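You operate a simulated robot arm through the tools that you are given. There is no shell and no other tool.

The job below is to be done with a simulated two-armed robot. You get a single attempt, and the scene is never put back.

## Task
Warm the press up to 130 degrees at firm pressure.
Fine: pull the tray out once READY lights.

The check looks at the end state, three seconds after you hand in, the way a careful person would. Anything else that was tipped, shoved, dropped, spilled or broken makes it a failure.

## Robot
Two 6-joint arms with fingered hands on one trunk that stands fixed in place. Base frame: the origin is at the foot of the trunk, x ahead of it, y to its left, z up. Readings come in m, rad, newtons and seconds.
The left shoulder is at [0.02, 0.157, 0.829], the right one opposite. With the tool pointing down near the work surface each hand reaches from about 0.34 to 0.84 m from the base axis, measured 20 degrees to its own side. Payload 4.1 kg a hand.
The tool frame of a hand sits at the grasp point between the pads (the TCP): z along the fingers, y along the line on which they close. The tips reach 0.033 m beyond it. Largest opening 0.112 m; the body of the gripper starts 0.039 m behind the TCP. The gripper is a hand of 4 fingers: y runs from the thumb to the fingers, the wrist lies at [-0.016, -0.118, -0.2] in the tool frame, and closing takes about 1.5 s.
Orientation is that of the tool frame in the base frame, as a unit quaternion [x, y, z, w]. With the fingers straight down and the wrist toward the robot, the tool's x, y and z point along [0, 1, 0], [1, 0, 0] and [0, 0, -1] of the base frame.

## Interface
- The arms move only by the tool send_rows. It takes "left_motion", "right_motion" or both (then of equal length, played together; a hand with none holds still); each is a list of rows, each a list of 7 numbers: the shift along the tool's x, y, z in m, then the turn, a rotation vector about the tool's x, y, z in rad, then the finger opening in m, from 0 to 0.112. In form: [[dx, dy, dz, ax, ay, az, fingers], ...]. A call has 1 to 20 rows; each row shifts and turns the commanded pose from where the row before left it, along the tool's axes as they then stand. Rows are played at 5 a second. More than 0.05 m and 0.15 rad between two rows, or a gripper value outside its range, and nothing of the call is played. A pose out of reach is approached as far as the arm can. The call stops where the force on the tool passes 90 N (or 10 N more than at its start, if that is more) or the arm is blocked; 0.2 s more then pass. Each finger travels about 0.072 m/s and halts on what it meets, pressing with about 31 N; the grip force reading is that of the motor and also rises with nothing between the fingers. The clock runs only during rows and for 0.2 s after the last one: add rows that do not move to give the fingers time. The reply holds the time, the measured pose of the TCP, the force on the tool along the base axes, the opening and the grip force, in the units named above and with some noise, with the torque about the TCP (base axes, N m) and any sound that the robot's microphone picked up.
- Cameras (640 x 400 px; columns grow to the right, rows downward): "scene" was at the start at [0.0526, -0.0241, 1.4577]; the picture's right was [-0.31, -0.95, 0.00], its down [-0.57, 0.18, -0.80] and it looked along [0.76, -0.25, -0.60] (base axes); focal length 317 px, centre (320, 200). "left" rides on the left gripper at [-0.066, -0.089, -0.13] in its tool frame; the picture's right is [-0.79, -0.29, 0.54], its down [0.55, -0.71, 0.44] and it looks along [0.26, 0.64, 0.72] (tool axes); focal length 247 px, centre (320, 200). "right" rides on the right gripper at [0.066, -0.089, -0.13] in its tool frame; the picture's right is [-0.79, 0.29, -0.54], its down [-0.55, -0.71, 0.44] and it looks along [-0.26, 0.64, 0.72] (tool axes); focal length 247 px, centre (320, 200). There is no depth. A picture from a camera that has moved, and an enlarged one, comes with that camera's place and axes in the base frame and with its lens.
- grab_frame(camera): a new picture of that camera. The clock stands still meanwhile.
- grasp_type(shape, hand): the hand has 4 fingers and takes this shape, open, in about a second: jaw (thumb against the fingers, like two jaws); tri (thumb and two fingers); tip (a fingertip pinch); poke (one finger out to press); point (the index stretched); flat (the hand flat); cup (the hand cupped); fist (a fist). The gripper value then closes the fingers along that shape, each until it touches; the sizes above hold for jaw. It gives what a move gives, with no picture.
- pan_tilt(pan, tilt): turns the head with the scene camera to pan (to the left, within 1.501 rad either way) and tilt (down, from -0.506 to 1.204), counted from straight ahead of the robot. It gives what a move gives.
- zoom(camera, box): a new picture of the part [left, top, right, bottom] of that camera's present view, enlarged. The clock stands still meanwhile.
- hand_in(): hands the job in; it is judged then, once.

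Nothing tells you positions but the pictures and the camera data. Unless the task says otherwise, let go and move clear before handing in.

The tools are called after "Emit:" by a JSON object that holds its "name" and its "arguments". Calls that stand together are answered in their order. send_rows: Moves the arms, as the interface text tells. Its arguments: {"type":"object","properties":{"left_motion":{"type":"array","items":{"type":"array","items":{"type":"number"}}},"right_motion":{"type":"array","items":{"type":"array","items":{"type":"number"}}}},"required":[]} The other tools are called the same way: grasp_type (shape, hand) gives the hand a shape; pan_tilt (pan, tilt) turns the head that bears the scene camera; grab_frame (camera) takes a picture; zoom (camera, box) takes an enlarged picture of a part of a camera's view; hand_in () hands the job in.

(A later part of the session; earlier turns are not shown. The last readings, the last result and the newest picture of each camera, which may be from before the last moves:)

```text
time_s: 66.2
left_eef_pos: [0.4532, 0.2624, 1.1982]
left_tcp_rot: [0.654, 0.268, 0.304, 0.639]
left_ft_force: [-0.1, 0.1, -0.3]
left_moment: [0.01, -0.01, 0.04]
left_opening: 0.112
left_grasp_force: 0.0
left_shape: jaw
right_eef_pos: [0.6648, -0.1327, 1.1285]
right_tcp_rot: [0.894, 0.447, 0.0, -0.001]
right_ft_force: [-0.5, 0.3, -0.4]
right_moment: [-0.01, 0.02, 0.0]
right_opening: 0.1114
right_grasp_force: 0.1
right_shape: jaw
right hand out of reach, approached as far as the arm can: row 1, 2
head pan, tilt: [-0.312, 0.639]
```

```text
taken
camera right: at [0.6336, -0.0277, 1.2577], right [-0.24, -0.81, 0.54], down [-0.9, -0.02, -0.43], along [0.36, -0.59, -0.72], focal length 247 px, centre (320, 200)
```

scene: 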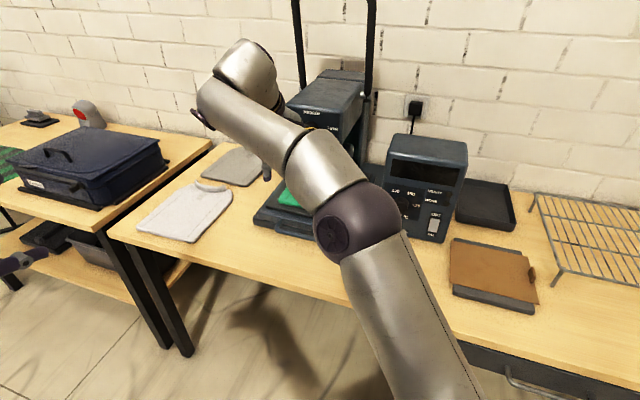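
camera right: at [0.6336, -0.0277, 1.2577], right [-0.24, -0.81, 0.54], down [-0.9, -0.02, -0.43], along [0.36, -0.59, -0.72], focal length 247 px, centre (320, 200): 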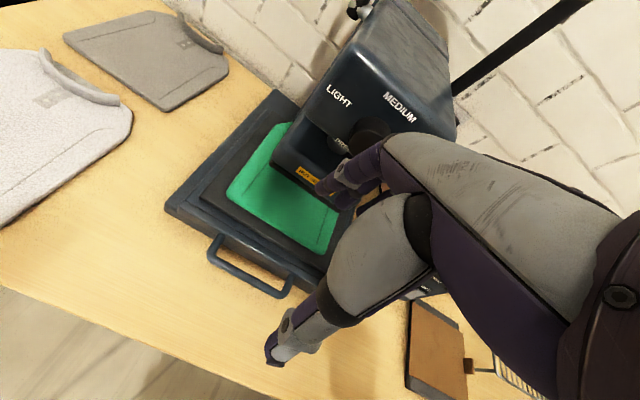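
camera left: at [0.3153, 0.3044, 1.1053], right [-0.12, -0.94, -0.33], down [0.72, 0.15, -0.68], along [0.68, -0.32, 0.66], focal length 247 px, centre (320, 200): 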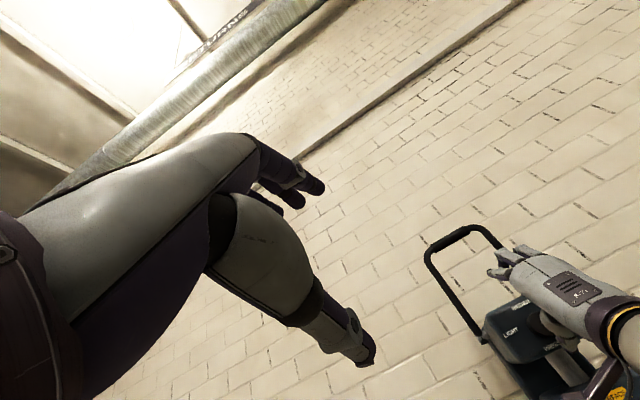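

The hand now points down beside the press. I'll move it back and right, clear of the press, then yaw it so the fingers close parallel to the heat box's face.

Emit:
{"name": "send_rows", "arguments": {"right_motion": [[-0.0175, -0.0303, -0.02, 0, 0, 0, 0.112], [-0.0375, -0.0103, -0.01, 0, 0, 0, 0.112], [-0.0375, -0.0103, -0.01, 0, 0, 0, 0.112], [-0.0375, -0.0103, -0.01, 0, 0, 0, 0.112], [-0.0375, -0.0103, -0.01, 0, 0, 0, 0.112], [-0.0375, -0.0103, -0.01, 0, 0, 0, 0.112], [-0.0375, -0.0, -0.01, 0, 0, 0, 0.112], [0, 0, 0, 0, 0, -0.1428, 0.112], [0, 0, 0, 0, 0, -0.1428, 0.112], [0, 0, 0, 0, 0, -0.1428, 0.112], [0, 0, 0, 0, 0, -0.1428, 0.112], [0, 0, 0, 0, 0, -0.1428, 0.112], [0, 0, 0, 0, 0, -0.1428, 0.112], [0, 0, 0, 0, 0, -0.1428, 0.112], [0, 0, 0, 0, 0, -0.1428, 0.112], [0, 0, 0, 0, 0, -0.1428, 0.112], [0, 0, 0, 0, 0, -0.1428, 0.112], [0, 0, 0, 0, 0, -0.1428, 0.112]]}}

Emit:
{"name": "grab_frame", "arguments": {"camera": "scene"}}

Emit:
{"name": "grab_frame", "arguments": {"camera": "right"}}

```text
time_s: 70.0
left_eef_pos: [0.4528, 0.2617, 1.199]
left_tcp_rot: [0.654, 0.269, 0.305, 0.638]
left_ft_force: [-0.1, 0.4, 0.3]
left_moment: [-0.04, 0.02, -0.01]
left_opening: 0.1119
left_grasp_force: 0.2
left_shape: jaw
right_eef_pos: [0.4543, -0.2756, 1.2095]
right_tcp_rot: [0.315, 0.949, 0.0, 0.001]
right_ft_force: [-0.4, -0.2, 0.0]
right_moment: [0.01, -0.01, 0.06]
right_opening: 0.1118
right_grasp_force: 0.1
right_shape: jaw
head pan, tilt: [-0.312, 0.639]
```

```text
taken
```

scene: 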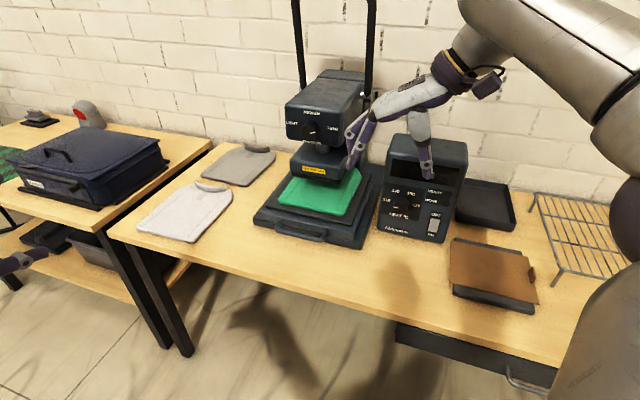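

```text
taken
camera right: at [0.3475, -0.3098, 1.3382], right [0.81, -0.24, 0.54], down [0.02, -0.9, -0.44], along [0.59, 0.36, -0.72], focal length 247 px, centre (320, 200)
```

right: 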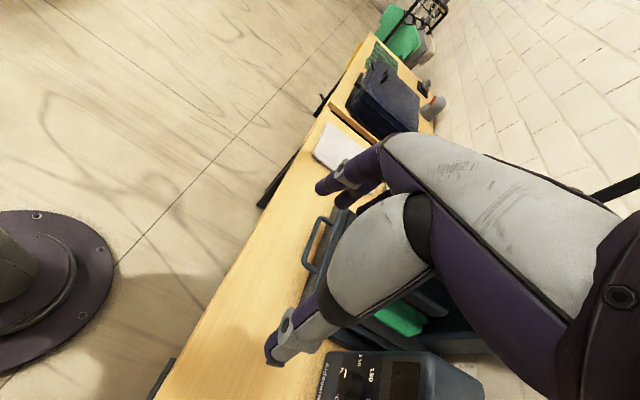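

The right hand is in place with no reach trouble. I'll bring the left arm around as a second observer of the heat panel by pitching its hand down and yawing right.

Emit:
{"name": "send_rows", "arguments": {"left_motion": [[0, 0, 0, 0.1428, 0, 0, 0.112], [0, 0, 0, 0.1428, 0, 0, 0.112], [0, 0, 0, 0.1428, 0, 0, 0.112], [0, 0, 0, 0.1428, 0, 0, 0.112], [0, 0, 0, 0.1428, 0, 0, 0.112], [0, 0, 0, 0.1428, 0, 0, 0.112], [0, 0, 0, 0.1428, 0, 0, 0.112], [0, 0, 0, 0.1428, 0, 0, 0.112], [0, 0, 0, 0.1428, 0, 0, 0.112], [0, 0, 0, 0.1428, 0, 0, 0.112], [0, 0, 0, 0.1428, 0, 0, 0.112], [0, 0, 0, 0, 0, 0.132, 0.112], [0, 0, 0, 0, 0, 0.132, 0.112], [0, 0, 0, 0, 0, 0.132, 0.112], [0, 0, 0, 0, 0, 0.132, 0.112], [0, 0, 0, 0, 0, 0.132, 0.112]]}}

Emit:
{"name": "send_rows", "arguments": {"left_motion": [[-0.0177, 0.0395, 0.01, 0, 0, 0, 0.112], [-0.0177, 0.0395, 0.01, 0, 0, 0, 0.112], [-0.0177, 0.0395, 0.01, 0, 0, 0, 0.112], [-0.0177, 0.0395, 0.01, 0, 0, 0, 0.112]]}}

Emit:
{"name": "grab_frame", "arguments": {"camera": "left"}}

Emit:
{"name": "grab_frame", "arguments": {"camera": "scene"}}

```text
time_s: 73.4
left_eef_pos: [0.4496, 0.2649, 1.1977]
left_tcp_rot: [0.996, 0.087, 0.021, -0.019]
left_ft_force: [-0.5, -0.8, -0.1]
left_moment: [-0.03, -0.04, -0.03]
left_opening: 0.1121
left_grasp_force: 0.2
left_shape: jaw
right_eef_pos: [0.4537, -0.2761, 1.2078]
right_tcp_rot: [0.317, 0.949, 0.0, 0.001]
right_ft_force: [0.6, -0.4, 0.0]
right_moment: [0.01, -0.03, -0.01]
right_opening: 0.1116
right_grasp_force: 0.0
right_shape: jaw
head pan, tilt: [-0.312, 0.639]
```

```text
time_s: 74.4
left_eef_pos: [0.4112, 0.1024, 1.1482]
left_tcp_rot: [0.996, 0.088, 0.021, -0.018]
left_ft_force: [0.1, -0.2, -0.2]
left_moment: [-0.01, 0.0, 0.0]
left_opening: 0.1118
left_grasp_force: 0.0
left_shape: jaw
right_eef_pos: [0.4524, -0.2755, 1.208]
right_tcp_rot: [0.317, 0.949, -0.001, 0.0]
right_ft_force: [0.4, -0.3, 0.1]
right_moment: [0.0, 0.04, 0.0]
right_opening: 0.1118
right_grasp_force: 0.1
right_shape: jaw
head pan, tilt: [-0.312, 0.639]
```

```text
taken
camera left: at [0.3255, 0.1734, 1.2781], right [-0.81, 0.17, -0.56], down [0.44, 0.81, -0.39], along [0.39, -0.56, -0.73], focal length 247 px, centre (320, 200)
```

left: 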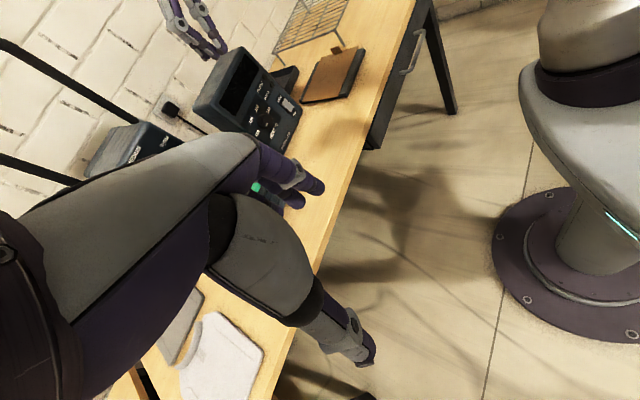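

```text
taken
```

scene: 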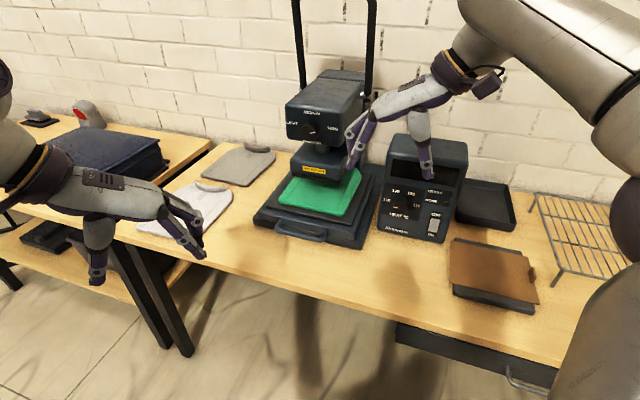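

The left camera now sees the heat panel from the left. I'll zoom in with both cameras to triangulate its labels and plane.

Emit:
{"name": "zoom", "arguments": {"camera": "left", "box": [190, 45, 318, 155]}}

Emit:
{"name": "zoom", "arguments": {"camera": "scene", "box": [375, 130, 475, 245]}}

```text
3.64 times, centred on (254, 100) of left
camera zoom: at [0.3255, 0.1734, 1.2781], right [-0.81, 0.17, -0.56], down [0.44, 0.81, -0.39], along [0.39, -0.56, -0.73], focal length 898 px, centre (560, 564)
```

zoom: 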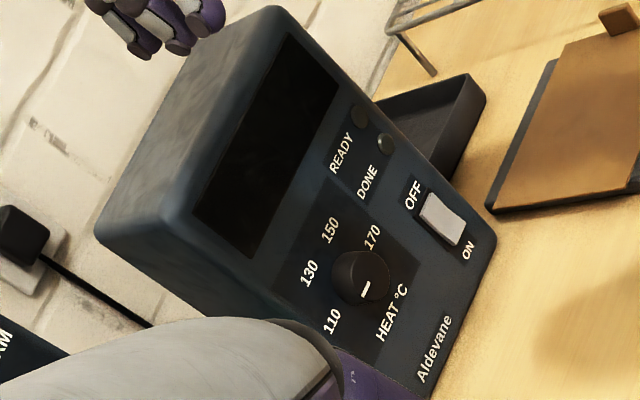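

```text
3.48 times, centred on (425, 188) of scene
camera zoom: at [0.0527, -0.0238, 1.4577], right [-0.31, -0.95, 0.0], down [-0.57, 0.18, -0.8], along [0.76, -0.25, -0.6], focal length 1104 px, centre (-45, 244)
```

zoom: 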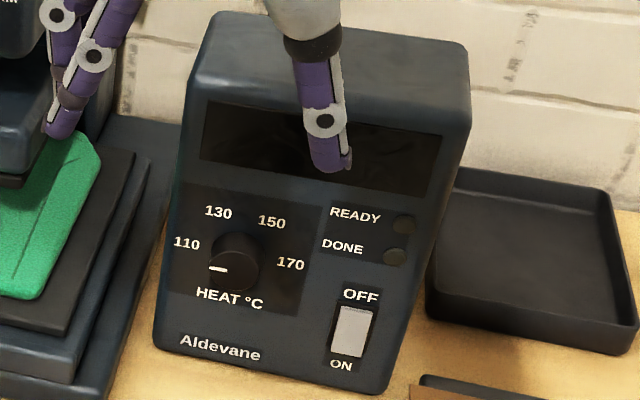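

The heat panel is close to vertical with the same yaw. The dial centre is at about [0.653, -0.455, 0.928] on the panel and the rocker at about [0.594, -0.535, 0.871]. I'll tilt the right hand up toward the panel normal and see how far it can go with this finger orientation.

Emit:
{"name": "send_rows", "arguments": {"right_motion": [[0, 0, 0, 0, -0.1428, 0, 0.112], [0, 0, 0, 0, -0.1428, 0, 0.112], [0, 0, 0, 0, -0.1428, 0, 0.112], [0, 0, 0, 0, -0.1428, 0, 0.112], [0, 0, 0, 0, -0.1428, 0, 0.112], [0, 0, 0, 0, -0.1428, 0, 0.112], [0, 0, 0, 0, -0.1428, 0, 0.112], [0, 0, 0, 0, -0.1428, 0, 0.112], [0, 0, 0, 0, -0.1428, 0, 0.112]]}}

Emit:
{"name": "grab_frame", "arguments": {"camera": "scene"}}

```text
time_s: 76.4
left_eef_pos: [0.4112, 0.1034, 1.149]
left_tcp_rot: [0.996, 0.088, 0.02, -0.019]
left_ft_force: [0.3, 0.1, -0.3]
left_moment: [-0.02, -0.03, -0.01]
left_opening: 0.112
left_grasp_force: 0.0
left_shape: jaw
right_eef_pos: [0.4532, -0.278, 1.2072]
right_tcp_rot: [0.264, 0.762, -0.186, 0.561]
right_ft_force: [-1.5, 1.4, 0.3]
right_moment: [-0.1, -0.05, -0.04]
right_opening: 0.112
right_grasp_force: 0.0
right_shape: jaw
head pan, tilt: [-0.312, 0.639]
```

```text
taken
```

scene: 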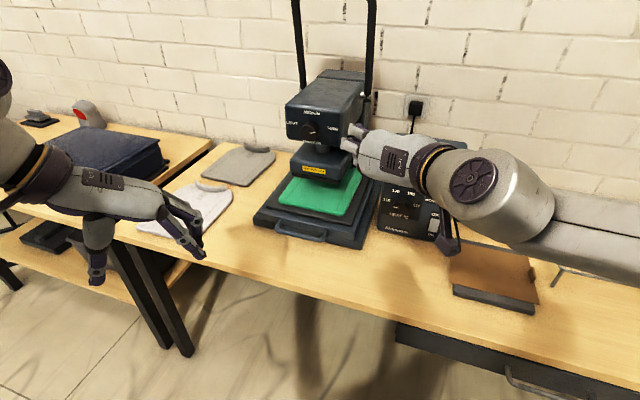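

It's within reach at 73° of pitch. I'll finish to horizontal.

Emit:
{"name": "send_rows", "arguments": {"right_motion": [[0, 0, 0, 0, -0.145, 0, 0.112], [0, 0, 0, 0, -0.145, 0, 0.112]]}}

Emit:
{"name": "grab_frame", "arguments": {"camera": "right"}}

```text
time_s: 77.0
left_eef_pos: [0.4101, 0.1003, 1.1482]
left_tcp_rot: [0.996, 0.088, 0.022, -0.019]
left_ft_force: [-0.3, -0.1, 0.7]
left_moment: [0.04, -0.01, -0.01]
left_opening: 0.112
left_grasp_force: 0.0
left_shape: jaw
right_eef_pos: [0.4483, -0.2393, 1.2337]
right_tcp_rot: [0.226, 0.669, -0.228, 0.671]
right_ft_force: [0.0, -0.2, 0.6]
right_moment: [0.01, -0.02, 0.01]
right_opening: 0.1119
right_grasp_force: 0.0
right_shape: jaw
right hand out of reach, approached as far as the arm can: row 1, 2
head pan, tilt: [-0.312, 0.639]
```

```text
taken
camera right: at [0.2915, -0.2325, 1.1666], right [-0.26, 0.56, 0.79], down [-0.09, -0.83, 0.56], along [0.96, 0.07, 0.26], focal length 247 px, centre (320, 200)
```

right: 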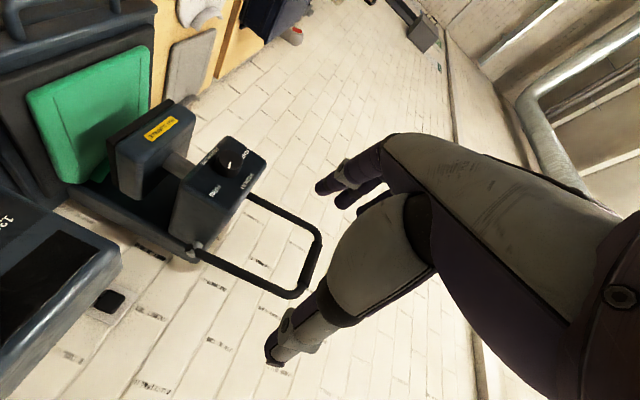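

At full horizontal it drifts a little, but about 15° below horizontal is reachable and fine for gripping. I'll set that tilt and move to roughly 0.12 m in front of the heat knob.

Emit:
{"name": "send_rows", "arguments": {"right_motion": [[0, 0, 0, 0, 0.13, 0, 0.112], [0, 0, 0, 0, 0.13, 0, 0.112], [0.0323, -0.0071, 0.0315, 0, 0, 0, 0.112], [0.0323, -0.0071, 0.0315, 0, 0, 0, 0.112], [0.0323, -0.0071, 0.0315, 0, 0, 0, 0.112], [0.0323, -0.0071, 0.0315, 0, 0, 0, 0.112], [0.0323, -0.0071, 0.0315, 0, 0, 0, 0.112]]}}

Emit:
{"name": "grab_frame", "arguments": {"camera": "scene"}}

Emit:
{"name": "grab_frame", "arguments": {"camera": "left"}}

Emit:
{"name": "grab_frame", "arguments": {"camera": "right"}}

```text
time_s: 78.6
left_eef_pos: [0.412, 0.1021, 1.1493]
left_tcp_rot: [0.996, 0.088, 0.021, -0.019]
left_ft_force: [1.2, 0.8, 0.8]
left_moment: [-0.01, -0.04, 0.01]
left_opening: 0.112
left_grasp_force: 0.0
left_shape: jaw
right_eef_pos: [0.5059, -0.2128, 1.1154]
right_tcp_rot: [0.255, 0.751, -0.2, 0.575]
right_ft_force: [-0.4, 0.4, -0.4]
right_moment: [0.02, -0.02, 0.03]
right_opening: 0.1116
right_grasp_force: 0.1
right_shape: jaw
right hand out of reach, approached as far as the arm can: row 4, 5, 6, 7
head pan, tilt: [-0.312, 0.639]
```

```text
taken
```

scene: 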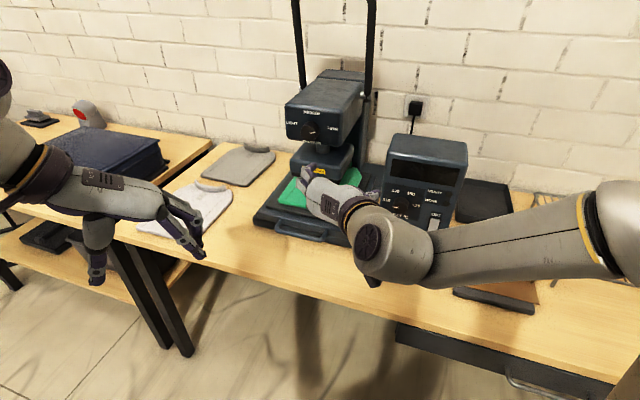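

```text
taken
camera left: at [0.3253, 0.1735, 1.2784], right [-0.81, 0.17, -0.56], down [0.44, 0.81, -0.39], along [0.39, -0.56, -0.73], focal length 247 px, centre (320, 200)
```

left: 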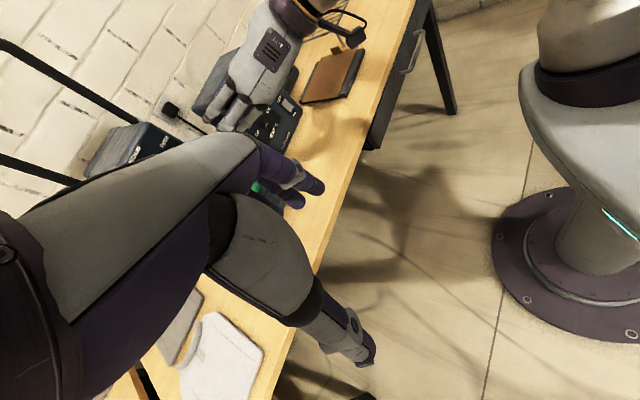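

```text
taken
camera right: at [0.3385, -0.1974, 1.086], right [-0.07, 0.43, 0.9], down [0.01, -0.9, 0.43], along [1.0, 0.04, 0.06], focal length 247 px, centre (320, 200)
```

right: 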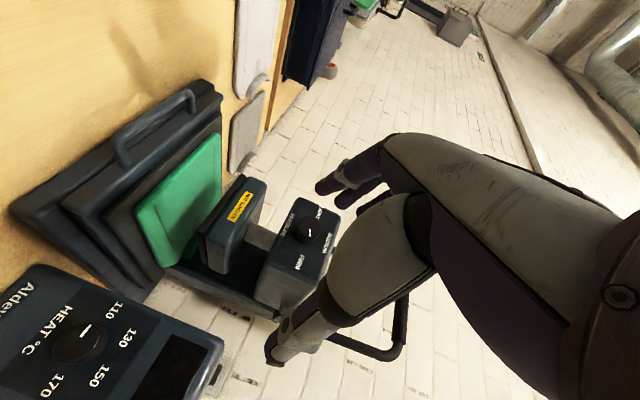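

With this posture the right wrist runs out of bend near the heat box. By reach calculation the left arm can do this dial with its fingers closing horizontally. I'll park the right arm and reorient the left hand through the posture that worked earlier.

Emit:
{"name": "send_rows", "arguments": {"right_motion": [[-0.0282, -0.0213, -0.0103, 0, 0, 0, 0.112], [-0.0282, -0.0213, -0.0103, 0, 0, 0, 0.112], [-0.0282, -0.0213, -0.0103, 0, 0, 0, 0.112], [-0.0282, -0.0213, -0.0103, 0, 0, 0, 0.112], [0, 0, 0, 0, 0.145, 0, 0.112], [0, 0, 0, 0, 0.145, 0, 0.112], [0, 0, 0, 0, 0.145, 0, 0.112], [0, 0, 0, 0, 0.145, 0, 0.112], [0, 0, 0, 0, 0.145, 0, 0.112], [0, 0, 0, 0, 0.145, 0, 0.112], [0, 0, 0, 0, 0.145, 0, 0.112], [0, 0, 0, 0, 0.145, 0, 0.112], [0, 0, 0, 0, 0.145, 0, 0.112], [-0.002, -0.036, -0.0075, 0, 0, 0, 0.112], [-0.002, -0.036, -0.0075, 0, 0, 0, 0.112], [-0.002, -0.036, -0.0075, 0, 0, 0, 0.112], [-0.002, -0.036, -0.0075, 0, 0, 0, 0.112], [0, 0, 0, 0, 0, 0, 0.112], [0, 0, 0, 0, 0, 0, 0.112], [0, 0, 0, 0, 0, 0, 0.112]], "left_motion": [[0, 0, 0, 0, 0, -0.125, 0.112], [0, 0, 0, 0, 0, -0.125, 0.112], [0, 0, 0, 0, 0, -0.125, 0.112], [0, 0, 0, 0, 0, -0.125, 0.112], [0, 0, 0, 0, 0, -0.125, 0.112], [0, 0, 0, 0, 0, -0.125, 0.112], [0, 0, 0, -0.1428, 0, 0, 0.112], [0, 0, 0, -0.1428, 0, 0, 0.112], [0, 0, 0, -0.1428, 0, 0, 0.112], [0, 0, 0, -0.1428, 0, 0, 0.112], [0, 0, 0, -0.1428, 0, 0, 0.112], [0, 0, 0, -0.1428, 0, 0, 0.112], [0, 0, 0, -0.1428, 0, 0, 0.112], [0, 0, 0, -0.1428, 0, 0, 0.112], [0, 0, 0, -0.1428, 0, 0, 0.112], [0, 0, 0, -0.1428, 0, 0, 0.112], [0, 0, 0, -0.1428, 0, 0, 0.112], [0, 0, 0, 0, 0, 0.14, 0.112], [0, 0, 0, 0, 0, 0.14, 0.112], [0, 0, 0, 0, 0, 0.14, 0.112]]}}

Emit:
{"name": "grab_frame", "arguments": {"camera": "scene"}}

```text
time_s: 82.8
left_eef_pos: [0.4057, 0.1056, 1.1688]
left_tcp_rot: [0.923, 0.291, 0.169, 0.187]
left_ft_force: [0.0, 0.9, 0.8]
left_moment: [-0.01, -0.01, 0.01]
left_opening: 0.1121
left_grasp_force: 0.0
left_shape: jaw
left hand out of reach, approached as far as the arm can: row 10, 11, 12, 13, 14, 15, 16, 17, 18, 19
right_eef_pos: [0.3725, -0.3962, 1.2672]
right_tcp_rot: [0.317, 0.948, -0.001, 0.005]
right_ft_force: [-0.5, -0.2, 0.5]
right_moment: [0.01, -0.01, -0.02]
right_opening: 0.1118
right_grasp_force: 0.0
right_shape: jaw
head pan, tilt: [-0.312, 0.639]
```

```text
taken
```

scene: 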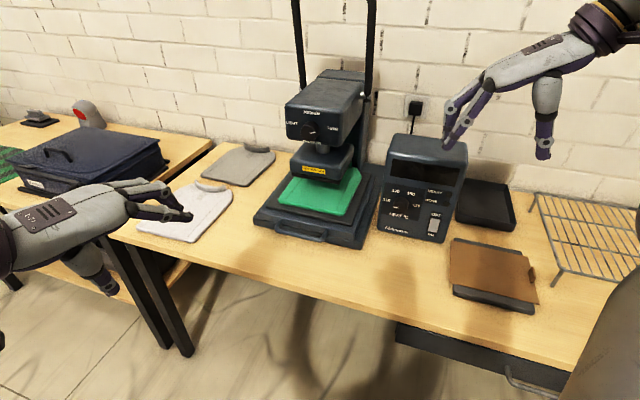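

The left hand got stuck pitching in that near position. I'll move it back to where the reorientation worked before and rotate directly to the target attitude: fingers along the panel normal, closing horizontally.

Emit:
{"name": "send_rows", "arguments": {"left_motion": [[0.0081, -0.0244, -0.0266, 0, 0, 0, 0.112], [0.0081, -0.0244, -0.0266, 0, 0, 0, 0.112], [0.0081, -0.0244, -0.0266, 0, 0, 0, 0.112], [0.0081, -0.0244, -0.0266, 0, 0, 0, 0.112], [0, 0, 0, -0.0633, 0.0804, 0.0987, 0.112], [0, 0, 0, -0.0633, 0.0804, 0.0987, 0.112], [0, 0, 0, -0.0633, 0.0804, 0.0987, 0.112], [0, 0, 0, -0.0633, 0.0804, 0.0987, 0.112], [0, 0, 0, -0.0633, 0.0804, 0.0987, 0.112], [0, 0, 0, -0.0633, 0.0804, 0.0987, 0.112], [0, 0, 0, -0.0633, 0.0804, 0.0987, 0.112], [0, 0, 0, -0.0633, 0.0804, 0.0987, 0.112], [0, 0, 0, -0.0633, 0.0804, 0.0987, 0.112], [0, 0, 0, -0.0633, 0.0804, 0.0987, 0.112], [0, 0, 0, -0.0633, 0.0804, 0.0987, 0.112]]}}

Emit:
{"name": "grab_frame", "arguments": {"camera": "scene"}}

```text
time_s: 86.0
left_eef_pos: [0.3427, 0.2171, 1.3223]
left_tcp_rot: [0.674, -0.225, 0.668, 0.221]
left_ft_force: [-0.3, -0.2, 1.1]
left_moment: [-0.01, -0.06, 0.03]
left_opening: 0.1118
left_grasp_force: 0.1
left_shape: jaw
left hand out of reach, approached as far as the arm can: row 13, 14, 15
right_eef_pos: [0.3723, -0.3963, 1.2664]
right_tcp_rot: [0.316, 0.949, -0.002, 0.004]
right_ft_force: [-0.3, 1.1, 0.4]
right_moment: [0.01, -0.05, 0.0]
right_opening: 0.1117
right_grasp_force: 0.1
right_shape: jaw
head pan, tilt: [-0.312, 0.639]
```

```text
taken
```

scene: 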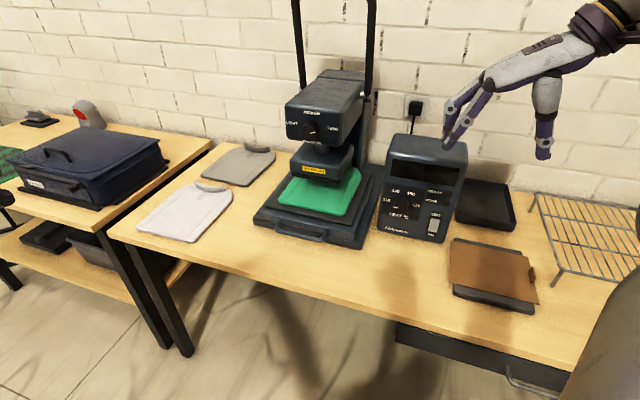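

The left hand now has exactly the needed attitude. I'll move it toward the heat dial in two halves, watching for reach warnings.

Emit:
{"name": "send_rows", "arguments": {"left_motion": [[-0.0232, 0.022, 0.0268, 0, 0, 0, 0.112], [-0.0232, 0.022, 0.0268, 0, 0, 0, 0.112], [-0.0232, 0.022, 0.0268, 0, 0, 0, 0.112], [-0.0232, 0.022, 0.0268, 0, 0, 0, 0.112], [-0.0232, 0.022, 0.0268, 0, 0, 0, 0.112], [-0.0232, 0.022, 0.0268, 0, 0, 0, 0.112], [-0.0232, 0.022, 0.0268, 0, 0, 0, 0.112], [-0.0232, 0.022, 0.0268, 0, 0, 0, 0.112]]}}

Emit:
{"name": "grab_frame", "arguments": {"camera": "scene"}}

```text
time_s: 87.8
left_eef_pos: [0.3851, -0.0574, 1.3101]
left_tcp_rot: [0.675, -0.225, 0.667, 0.219]
left_ft_force: [-0.5, 1.1, -0.5]
left_moment: [0.01, 0.0, -0.03]
left_opening: 0.1119
left_grasp_force: 0.1
left_shape: jaw
left hand out of reach, approached as far as the arm can: row 1, 2, 3, 4, 5, 6, 7, 8
right_eef_pos: [0.3724, -0.3954, 1.2669]
right_tcp_rot: [0.316, 0.949, -0.001, 0.005]
right_ft_force: [-0.7, 0.4, -0.1]
right_moment: [-0.03, 0.02, -0.03]
right_opening: 0.1117
right_grasp_force: 0.2
right_shape: jaw
head pan, tilt: [-0.312, 0.639]
```

```text
taken
```

scene: 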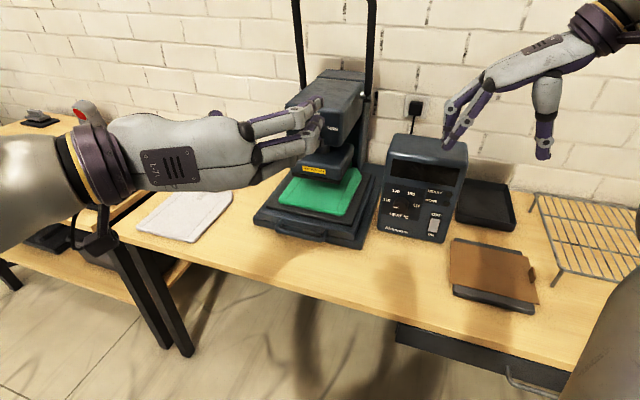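

At close range it can't descend. I'll extend forward first, left of the press front and clear of it, before going right and down.

Emit:
{"name": "send_rows", "arguments": {"left_motion": [[-0.016, -0.024, 0.032, 0, 0, 0, 0.112], [-0.016, -0.024, 0.032, 0, 0, 0, 0.112], [-0.016, -0.024, 0.032, 0, 0, 0, 0.112], [-0.016, -0.024, 0.032, 0, 0, 0, 0.112], [-0.016, -0.024, 0.032, 0, 0, 0, 0.112]]}}

```text
time_s: 89.0
left_eef_pos: [0.5915, -0.0649, 1.2715]
left_tcp_rot: [0.672, -0.225, 0.67, 0.222]
left_ft_force: [0.0, 0.7, 0.9]
left_moment: [-0.01, 0.0, 0.02]
left_opening: 0.1119
left_grasp_force: 0.1
left_shape: jaw
left hand out of reach, approached as far as the arm can: row 1, 2, 3
right_eef_pos: [0.3735, -0.3959, 1.2677]
right_tcp_rot: [0.316, 0.949, -0.001, 0.005]
right_ft_force: [-0.3, -0.2, -0.3]
right_moment: [-0.04, -0.04, 0.04]
right_opening: 0.1118
right_grasp_force: 0.0
right_shape: jaw
head pan, tilt: [-0.312, 0.639]
```

Emit:
{"name": "send_rows", "arguments": {"left_motion": [[-0.0243, 0.0277, 0.019, 0, 0, 0, 0.112], [-0.0243, 0.0277, 0.019, 0, 0, 0, 0.112], [-0.0243, 0.0277, 0.019, 0, 0, 0, 0.112], [-0.0243, 0.0277, 0.019, 0, 0, 0, 0.112]]}}

Emit:
{"name": "grab_frame", "arguments": {"camera": "scene"}}

```text
time_s: 90.0
left_eef_pos: [0.619, -0.208, 1.2174]
left_tcp_rot: [0.672, -0.225, 0.67, 0.221]
left_ft_force: [0.5, -0.1, 0.3]
left_moment: [0.01, 0.0, -0.02]
left_opening: 0.112
left_grasp_force: 0.1
left_shape: jaw
left hand out of reach, approached as far as the arm can: row 1, 2, 3, 4
right_eef_pos: [0.3724, -0.395, 1.2653]
right_tcp_rot: [0.317, 0.949, -0.002, 0.005]
right_ft_force: [-0.4, 0.8, -0.2]
right_moment: [-0.06, 0.0, 0.01]
right_opening: 0.1117
right_grasp_force: 0.1
right_shape: jaw
head pan, tilt: [-0.312, 0.639]
```

```text
taken
```

scene: 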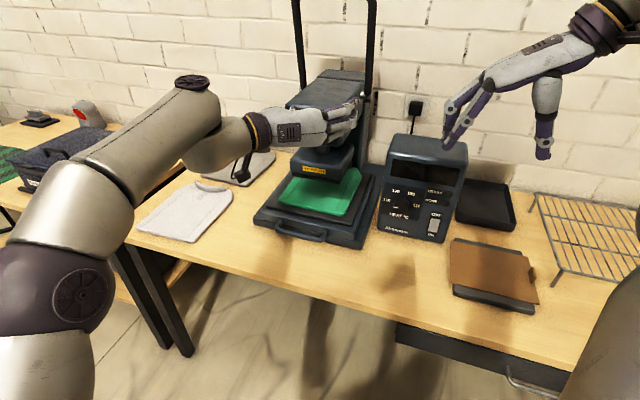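

I'm at the reach limit because the hand is high, and going down shortens the reach. I'll descend now.

Emit:
{"name": "send_rows", "arguments": {"left_motion": [[-0.035, 0, -0.008, 0, 0, 0, 0.112], [-0.035, 0, -0.008, 0, 0, 0, 0.112], [-0.035, 0.01, 0, 0, 0, 0, 0.112], [-0.035, 0.01, 0, 0, 0, 0, 0.112]]}}

Emit:
{"name": "grab_frame", "arguments": {"camera": "scene"}}

```text
time_s: 91.0
left_eef_pos: [0.6669, -0.2493, 1.1404]
left_tcp_rot: [0.673, -0.224, 0.669, 0.221]
left_ft_force: [-0.7, -0.1, -0.5]
left_moment: [-0.01, 0.01, 0.01]
left_opening: 0.1116
left_grasp_force: 0.1
left_shape: jaw
left hand out of reach, approached as far as the arm can: row 1, 2, 3, 4
right_eef_pos: [0.3723, -0.3954, 1.2665]
right_tcp_rot: [0.317, 0.949, -0.001, 0.005]
right_ft_force: [-0.3, 1.0, -0.2]
right_moment: [-0.03, 0.0, 0.02]
right_opening: 0.1118
right_grasp_force: 0.1
right_shape: jaw
head pan, tilt: [-0.312, 0.639]
```

```text
taken
```

scene: 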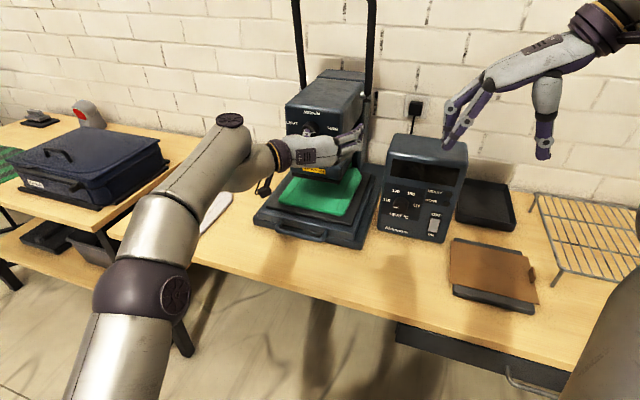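

The left arm also can't reach the dial in this posture. I'll retract it, then test the right arm with a steeper, more natural downward tilt of about 45° near the dial.

Emit:
{"name": "send_rows", "arguments": {"left_motion": [[0.01, -0.02, -0.03, 0, 0, 0, 0.112], [0.01, -0.02, -0.03, 0, 0, 0, 0.112], [0.01, -0.02, -0.03, 0, 0, 0, 0.112], [0.01, -0.02, -0.03, 0, 0, 0, 0.112], [0.01, -0.03, -0.03, 0, 0, 0, 0.112], [0.01, -0.03, -0.03, 0, 0, 0, 0.112], [0, -0.03, -0.03, 0, 0, 0, 0.112], [0, -0.03, -0.03, 0, 0, 0, 0.112]], "right_motion": [[0, 0, 0, 0, -0.13, 0, 0.112], [0, 0, 0, 0, -0.13, 0, 0.112], [0, 0, 0, 0, -0.13, 0, 0.112], [0, 0, 0, 0, -0.13, 0, 0.112], [0, 0, 0, 0, -0.13, 0, 0.112], [0, 0, 0, 0, -0.13, 0, 0.112], [0, 0, 0, 0, 0, 0, 0.112], [0, 0, 0, 0, 0, 0, 0.112]]}}

Emit:
{"name": "grab_frame", "arguments": {"camera": "scene"}}

```text
time_s: 92.8
left_eef_pos: [0.6371, 0.0407, 1.242]
left_tcp_rot: [0.673, -0.225, 0.668, 0.223]
left_ft_force: [-0.4, -0.1, 0.3]
left_moment: [0.01, 0.0, 0.02]
left_opening: 0.1119
left_grasp_force: 0.1
left_shape: jaw
left hand out of reach, approached as far as the arm can: row 1, 2, 3, 4, 6, 7
right_eef_pos: [0.3705, -0.3963, 1.2656]
right_tcp_rot: [0.292, 0.875, -0.121, 0.366]
right_ft_force: [0.7, 0.2, -0.4]
right_moment: [0.0, -0.01, 0.03]
right_opening: 0.1117
right_grasp_force: 0.1
right_shape: jaw
head pan, tilt: [-0.312, 0.639]
```

```text
taken
```

scene: 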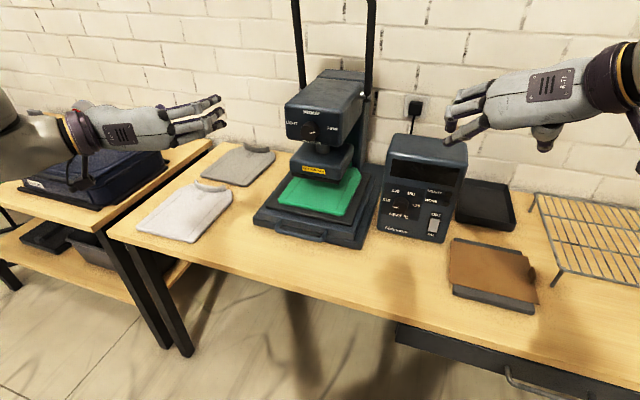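

The right hand is tilted 45°. I'll bring it to about 0.12 m from the heat dial along that tilt.

Emit:
{"name": "send_rows", "arguments": {"right_motion": [[0.0081, 0.0152, 0.037, 0, 0, 0, 0.112], [0.0081, 0.0152, 0.037, 0, 0, 0, 0.112], [0.0081, 0.0152, 0.037, 0, 0, 0, 0.112], [0.0081, 0.0152, 0.037, 0, 0, 0, 0.112], [0.0081, 0.0152, 0.037, 0, 0, 0, 0.112], [0.0081, 0.0152, 0.037, 0, 0, 0, 0.112], [0.0081, 0.0152, 0.037, 0, 0, 0, 0.112], [0.0081, 0.0152, 0.037, 0, 0, 0, 0.112]]}}

Emit:
{"name": "grab_frame", "arguments": {"camera": "scene"}}

Emit:
{"name": "grab_frame", "arguments": {"camera": "right"}}

```text
time_s: 94.6
left_eef_pos: [0.6384, 0.0416, 1.2412]
left_tcp_rot: [0.673, -0.225, 0.669, 0.222]
left_ft_force: [-1.2, 0.6, -0.1]
left_moment: [0.03, -0.03, 0.02]
left_opening: 0.1123
left_grasp_force: 0.1
left_shape: jaw
right_eef_pos: [0.5717, -0.398, 1.0106]
right_tcp_rot: [0.293, 0.875, -0.123, 0.365]
right_ft_force: [0.2, 0.6, -0.6]
right_moment: [-0.01, -0.02, -0.03]
right_opening: 0.1118
right_grasp_force: 0.1
right_shape: jaw
head pan, tilt: [-0.312, 0.639]
```

```text
taken
```

scene: 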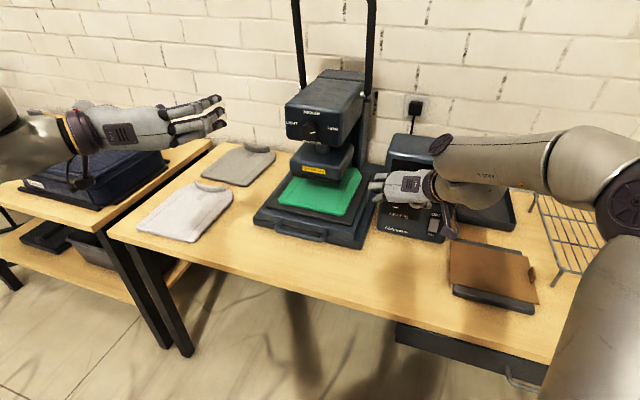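

```text
taken
camera right: at [0.4076, -0.3876, 1.0548], right [0.31, 0.12, 0.94], down [0.13, -0.99, 0.09], along [0.94, 0.1, -0.32], focal length 247 px, centre (320, 200)
```

right: 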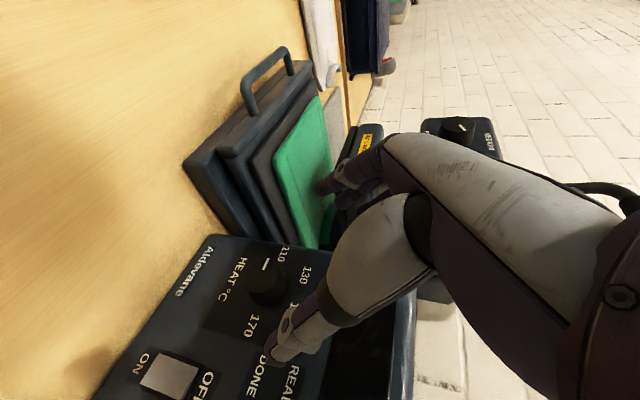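

Reached exactly, so 45° works. I'll tilt further toward the panel normal from here to see how flat it can get.

Emit:
{"name": "send_rows", "arguments": {"right_motion": [[0, 0, 0, 0, -0.13, 0, 0.112], [0, 0, 0, 0, -0.13, 0, 0.112]]}}

```text
time_s: 95.2
left_eef_pos: [0.6364, 0.0413, 1.2412]
left_tcp_rot: [0.673, -0.225, 0.668, 0.222]
left_ft_force: [0.3, 0.5, -0.4]
left_moment: [0.0, 0.01, -0.01]
left_opening: 0.1118
left_grasp_force: 0.1
left_shape: jaw
right_eef_pos: [0.5822, -0.4038, 1.0337]
right_tcp_rot: [0.273, 0.825, -0.158, 0.469]
right_ft_force: [0.7, -0.3, -0.1]
right_moment: [0.01, 0.01, 0.0]
right_opening: 0.1118
right_grasp_force: 0.0
right_shape: jaw
right hand out of reach, approached as far as the arm can: row 2
head pan, tilt: [-0.312, 0.639]
```

About 35° below the normal is the flattest it gets here. At that tilt the three-finger jaw would touch the panel before gripping deeply, so I'll try the two-finger "tri" shape and look at its geometry.

Emit:
{"name": "grasp_type", "arguments": {"shape": "tri", "hand": "right"}}

Emit:
{"name": "grab_frame", "arguments": {"camera": "right"}}

Emit:
{"name": "zoom", "arguments": {"camera": "scene", "box": [350, 130, 470, 250]}}

```text
time_s: 96.1
left_eef_pos: [0.6371, 0.0402, 1.2421]
left_tcp_rot: [0.673, -0.225, 0.669, 0.222]
left_ft_force: [-0.2, -0.1, 0.0]
left_moment: [0.0, -0.01, 0.0]
left_opening: 0.1118
left_grasp_force: 0.1
left_shape: jaw
right_eef_pos: [0.5809, -0.4045, 1.0331]
right_tcp_rot: [0.272, 0.825, -0.158, 0.469]
right_ft_force: [0.1, -0.2, -0.2]
right_moment: [-0.01, -0.02, 0.0]
right_opening: 0.1117
right_grasp_force: 0.0
right_shape: tri
head pan, tilt: [-0.312, 0.639]
```

```text
taken
camera right: at [0.4125, -0.39, 1.0433], right [0.13, 0.27, 0.95], down [0.1, -0.96, 0.26], along [0.99, 0.06, -0.15], focal length 247 px, centre (320, 200)
```

right: 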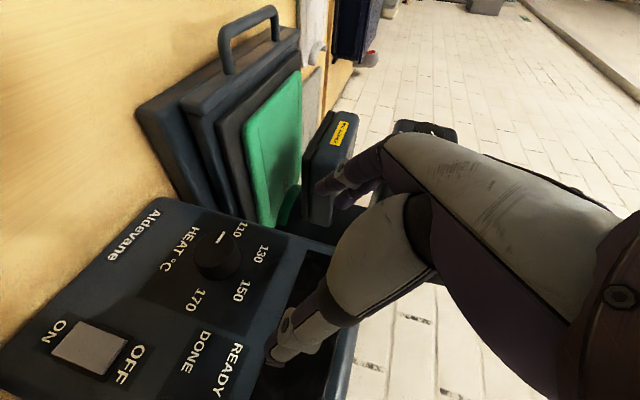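

```text
3.33 times, centred on (410, 190) of scene
camera zoom: at [0.0526, -0.0241, 1.4577], right [-0.31, -0.95, 0.0], down [-0.57, 0.18, -0.8], along [0.76, -0.25, -0.6], focal length 1058 px, centre (20, 233)
```

zoom: 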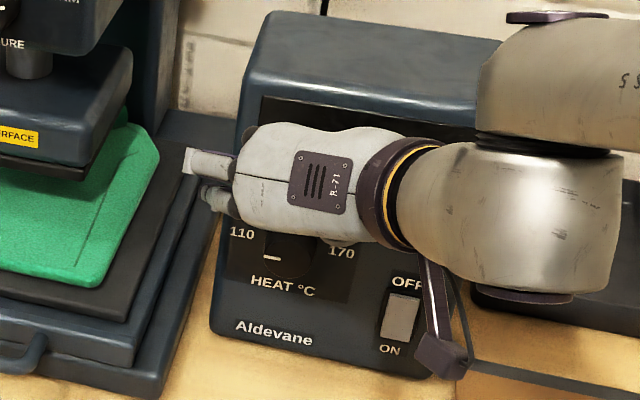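

Emit:
{"name": "grab_frame", "arguments": {"camera": "left"}}

Emit:
{"name": "zoom", "arguments": {"camera": "right", "box": [0, 180, 320, 400]}}

```text
taken
camera left: at [0.5865, 0.1905, 1.1767], right [0.6, -0.09, -0.8], down [0.78, 0.3, 0.55], along [0.19, -0.95, 0.25], focal length 247 px, centre (320, 200)
```

left: 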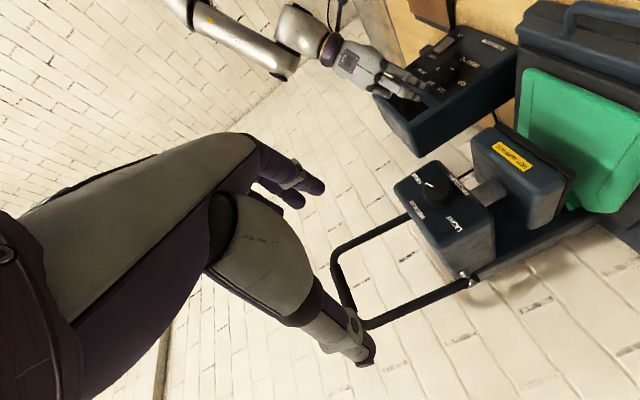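

```text
1.82 times, centred on (160, 290) of right
camera zoom: at [0.4125, -0.39, 1.0433], right [0.13, 0.27, 0.95], down [0.1, -0.96, 0.26], along [0.99, 0.06, -0.15], focal length 449 px, centre (611, 36)
```

zoom: 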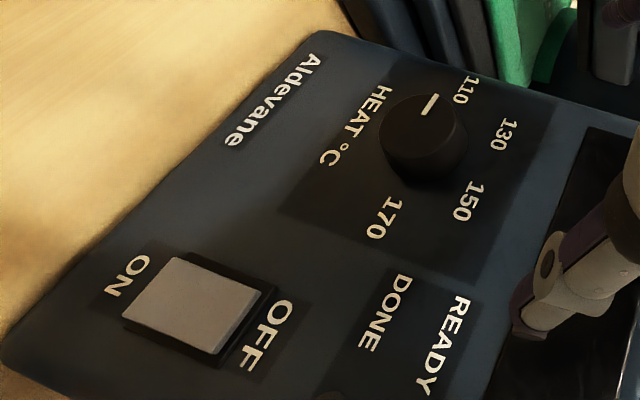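

The left camera sees the right hand and heat box together. I'll zoom in on the finger arrangement.

Emit:
{"name": "zoom", "arguments": {"camera": "left", "box": [330, 20, 522, 140]}}

```text
3.33 times, centred on (426, 80) of left
camera zoom: at [0.5865, 0.1905, 1.1767], right [0.6, -0.09, -0.8], down [0.78, 0.3, 0.55], along [0.19, -0.95, 0.25], focal length 823 px, centre (-33, 600)
```

zoom: 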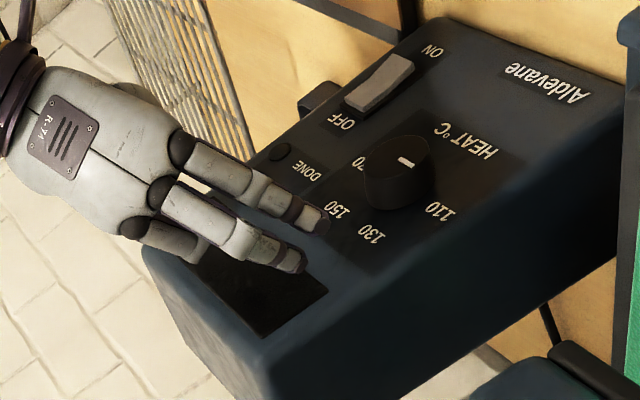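

In tri, the index is the lower finger, the middle is on the axis and the ring finger is folded. For a tilted approach, a thumb–index pinch would clear the panel better, so I'll look at "tip".

Emit:
{"name": "grasp_type", "arguments": {"shape": "tip", "hand": "right"}}

Emit:
{"name": "zoom", "arguments": {"camera": "left", "box": [330, 20, 522, 140]}}

Emit:
{"name": "grab_frame", "arguments": {"camera": "right"}}

Emit:
{"name": "zoom", "arguments": {"camera": "scene", "box": [350, 130, 470, 250]}}

```text
time_s: 97.0
left_eef_pos: [0.6384, 0.0405, 1.2408]
left_tcp_rot: [0.673, -0.225, 0.669, 0.222]
left_ft_force: [0.1, 0.1, 0.0]
left_moment: [0.01, 0.03, 0.0]
left_opening: 0.112
left_grasp_force: 0.0
left_shape: jaw
right_eef_pos: [0.5824, -0.4054, 1.0335]
right_tcp_rot: [0.273, 0.824, -0.159, 0.47]
right_ft_force: [0.5, 0.4, 0.5]
right_moment: [0.01, 0.01, -0.01]
right_opening: 0.1117
right_grasp_force: 0.0
right_shape: tip
head pan, tilt: [-0.312, 0.639]
```

```text
3.33 times, centred on (426, 80) of left
camera zoom: at [0.5865, 0.1905, 1.1767], right [0.6, -0.09, -0.8], down [0.78, 0.3, 0.55], along [0.19, -0.95, 0.25], focal length 823 px, centre (-33, 600)
```

zoom: 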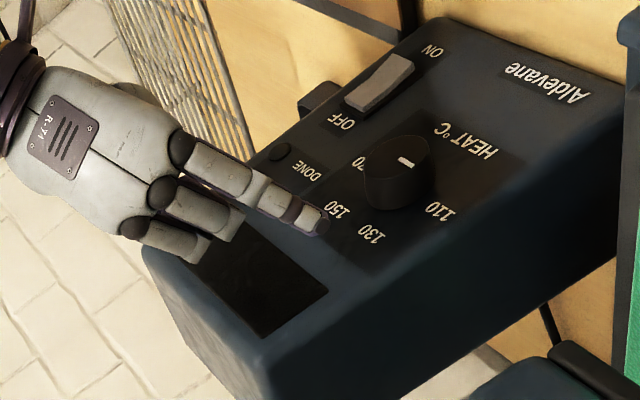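

```text
taken
camera right: at [0.4125, -0.39, 1.0433], right [0.13, 0.27, 0.95], down [0.1, -0.96, 0.26], along [0.99, 0.06, -0.15], focal length 247 px, centre (320, 200)
```

right: 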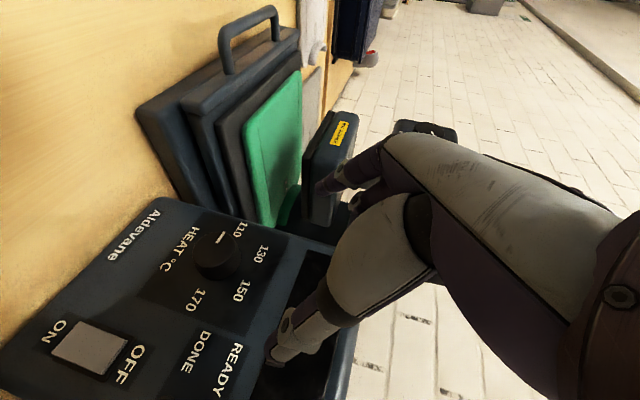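

```text
3.33 times, centred on (410, 190) of scene
camera zoom: at [0.0526, -0.0241, 1.4577], right [-0.31, -0.95, 0.0], down [-0.57, 0.18, -0.8], along [0.76, -0.25, -0.6], focal length 1058 px, centre (20, 233)
```

zoom: 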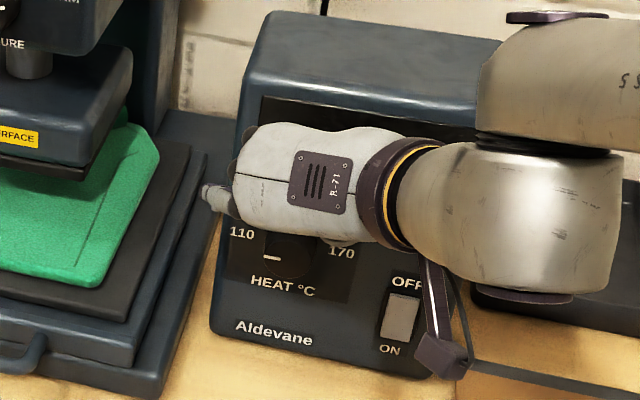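

In "tip" only the index and thumb are extended. I'll close them here in free air to see exactly where they meet relative to the TCP.

Emit:
{"name": "send_rows", "arguments": {"right_motion": [[0, 0, 0, 0, 0, 0, 0.04], [0, 0, 0, 0, 0, 0, 0.04], [0, 0, 0, 0, 0, 0, 0.04], [0, 0, 0, 0, 0, 0, 0.04], [0, 0, 0, 0, 0, 0, 0.04], [0, 0, 0, 0, 0, 0, 0.04], [0, 0, 0, 0, 0, 0, 0.04]]}}

Emit:
{"name": "zoom", "arguments": {"camera": "left", "box": [330, 20, 522, 140]}}

Emit:
{"name": "zoom", "arguments": {"camera": "right", "box": [160, 120, 448, 400]}}

```text
time_s: 98.6
left_eef_pos: [0.6391, 0.0404, 1.2417]
left_tcp_rot: [0.673, -0.224, 0.669, 0.222]
left_ft_force: [0.2, -0.3, 0.3]
left_moment: [0.01, -0.02, 0.01]
left_opening: 0.1118
left_grasp_force: 0.0
left_shape: jaw
right_eef_pos: [0.5809, -0.4035, 1.0336]
right_tcp_rot: [0.274, 0.824, -0.158, 0.47]
right_ft_force: [-0.6, 0.9, 0.3]
right_moment: [-0.01, 0.01, -0.03]
right_opening: 0.0403
right_grasp_force: 0.1
right_shape: tip
head pan, tilt: [-0.312, 0.639]
```

```text
3.33 times, centred on (426, 80) of left
camera zoom: at [0.5865, 0.1905, 1.1767], right [0.6, -0.09, -0.8], down [0.78, 0.3, 0.55], along [0.19, -0.95, 0.25], focal length 823 px, centre (-33, 600)
```

zoom: 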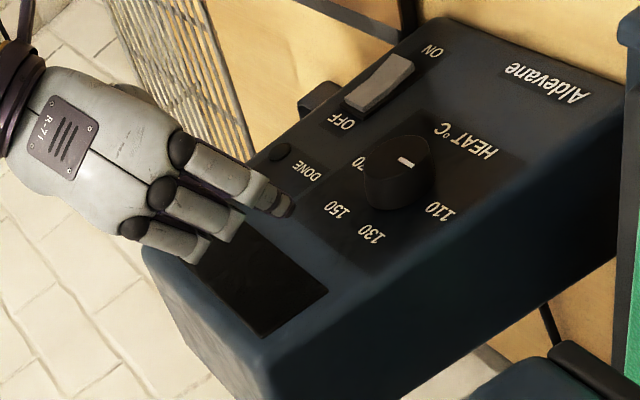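

```text
1.43 times, centred on (304, 260) of right
camera zoom: at [0.4126, -0.3901, 1.0434], right [0.13, 0.27, 0.95], down [0.1, -0.96, 0.26], along [0.99, 0.06, -0.15], focal length 353 px, centre (343, 114)
```

zoom: 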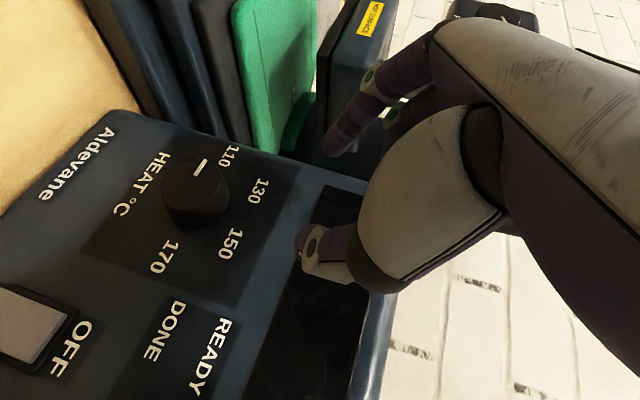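

The pinch meets close to the TCP axis, near the tips, which is good. I'll reopen and lower to dial height, still about 2 cm in front of the knob face, to test reach at this tilt.

Emit:
{"name": "send_rows", "arguments": {"right_motion": [[0, 0, 0, 0, 0, 0, 0.1], [0, 0, 0, 0, 0, 0, 0.1], [0.0244, 0, 0.0193, 0, 0, 0, 0.1], [0.0244, 0, 0.0193, 0, 0, 0, 0.1], [0.0244, 0, 0.0193, 0, 0, 0, 0.1]]}}

Emit:
{"name": "zoom", "arguments": {"camera": "left", "box": [330, 20, 522, 140]}}

Emit:
{"name": "grab_frame", "arguments": {"camera": "right"}}

```text
time_s: 99.8
left_eef_pos: [0.637, 0.0404, 1.2414]
left_tcp_rot: [0.673, -0.225, 0.669, 0.222]
left_ft_force: [0.4, -0.4, -0.9]
left_moment: [-0.01, -0.04, 0.02]
left_opening: 0.1117
left_grasp_force: 0.0
left_shape: jaw
right_eef_pos: [0.6252, -0.4331, 1.0026]
right_tcp_rot: [0.272, 0.825, -0.159, 0.469]
right_ft_force: [0.0, -0.2, 1.3]
right_moment: [0.02, 0.02, 0.03]
right_opening: 0.0997
right_grasp_force: 0.0
right_shape: tip
right hand out of reach, approached as far as the arm can: row 3, 4, 5
head pan, tilt: [-0.312, 0.639]
```

```text
3.33 times, centred on (426, 80) of left
camera zoom: at [0.5863, 0.1906, 1.1768], right [0.6, -0.09, -0.8], down [0.78, 0.3, 0.55], along [0.19, -0.95, 0.25], focal length 823 px, centre (-33, 600)
```

zoom: 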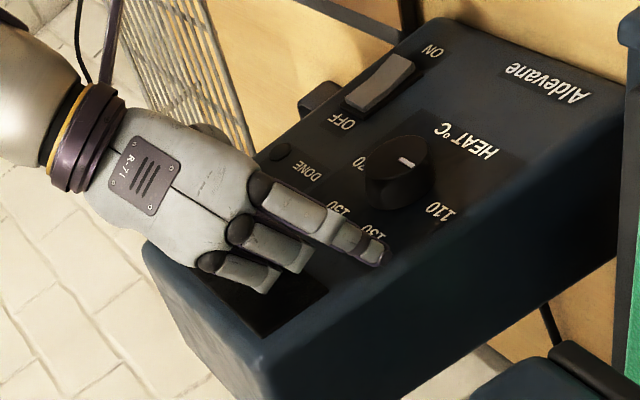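

```text
taken
camera right: at [0.4568, -0.419, 1.0117], right [0.13, 0.27, 0.95], down [0.1, -0.96, 0.26], along [0.99, 0.06, -0.15], focal length 247 px, centre (320, 200)
```

right: 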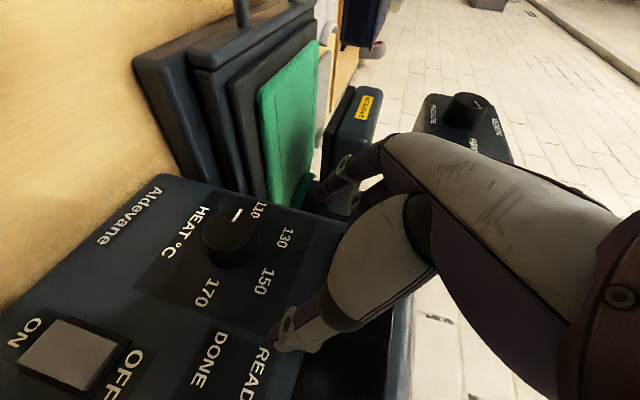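

It slid up and forward, so a lower position needs a steeper tilt. I'll back off the panel and return to 45°, which was reachable, and try again.

Emit:
{"name": "send_rows", "arguments": {"right_motion": [[0.0203, 0, -0.0345, 0, 0, 0, 0.1], [0.01, 0, -0.0172, 0, 0.13, 0, 0.1], [0, 0, 0, 0, 0.13, 0, 0.1]]}}

```text
time_s: 100.6
left_eef_pos: [0.6374, 0.0412, 1.2407]
left_tcp_rot: [0.673, -0.225, 0.669, 0.222]
left_ft_force: [0.2, -0.8, -0.1]
left_moment: [-0.03, 0.02, -0.05]
left_opening: 0.1118
left_grasp_force: 0.0
left_shape: jaw
right_eef_pos: [0.5882, -0.403, 1.0219]
right_tcp_rot: [0.293, 0.875, -0.122, 0.366]
right_ft_force: [-0.1, 0.0, 0.4]
right_moment: [0.0, 0.0, -0.03]
right_opening: 0.0997
right_grasp_force: 0.1
right_shape: tip
right hand out of reach, approached as far as the arm can: row 1
head pan, tilt: [-0.312, 0.639]
```

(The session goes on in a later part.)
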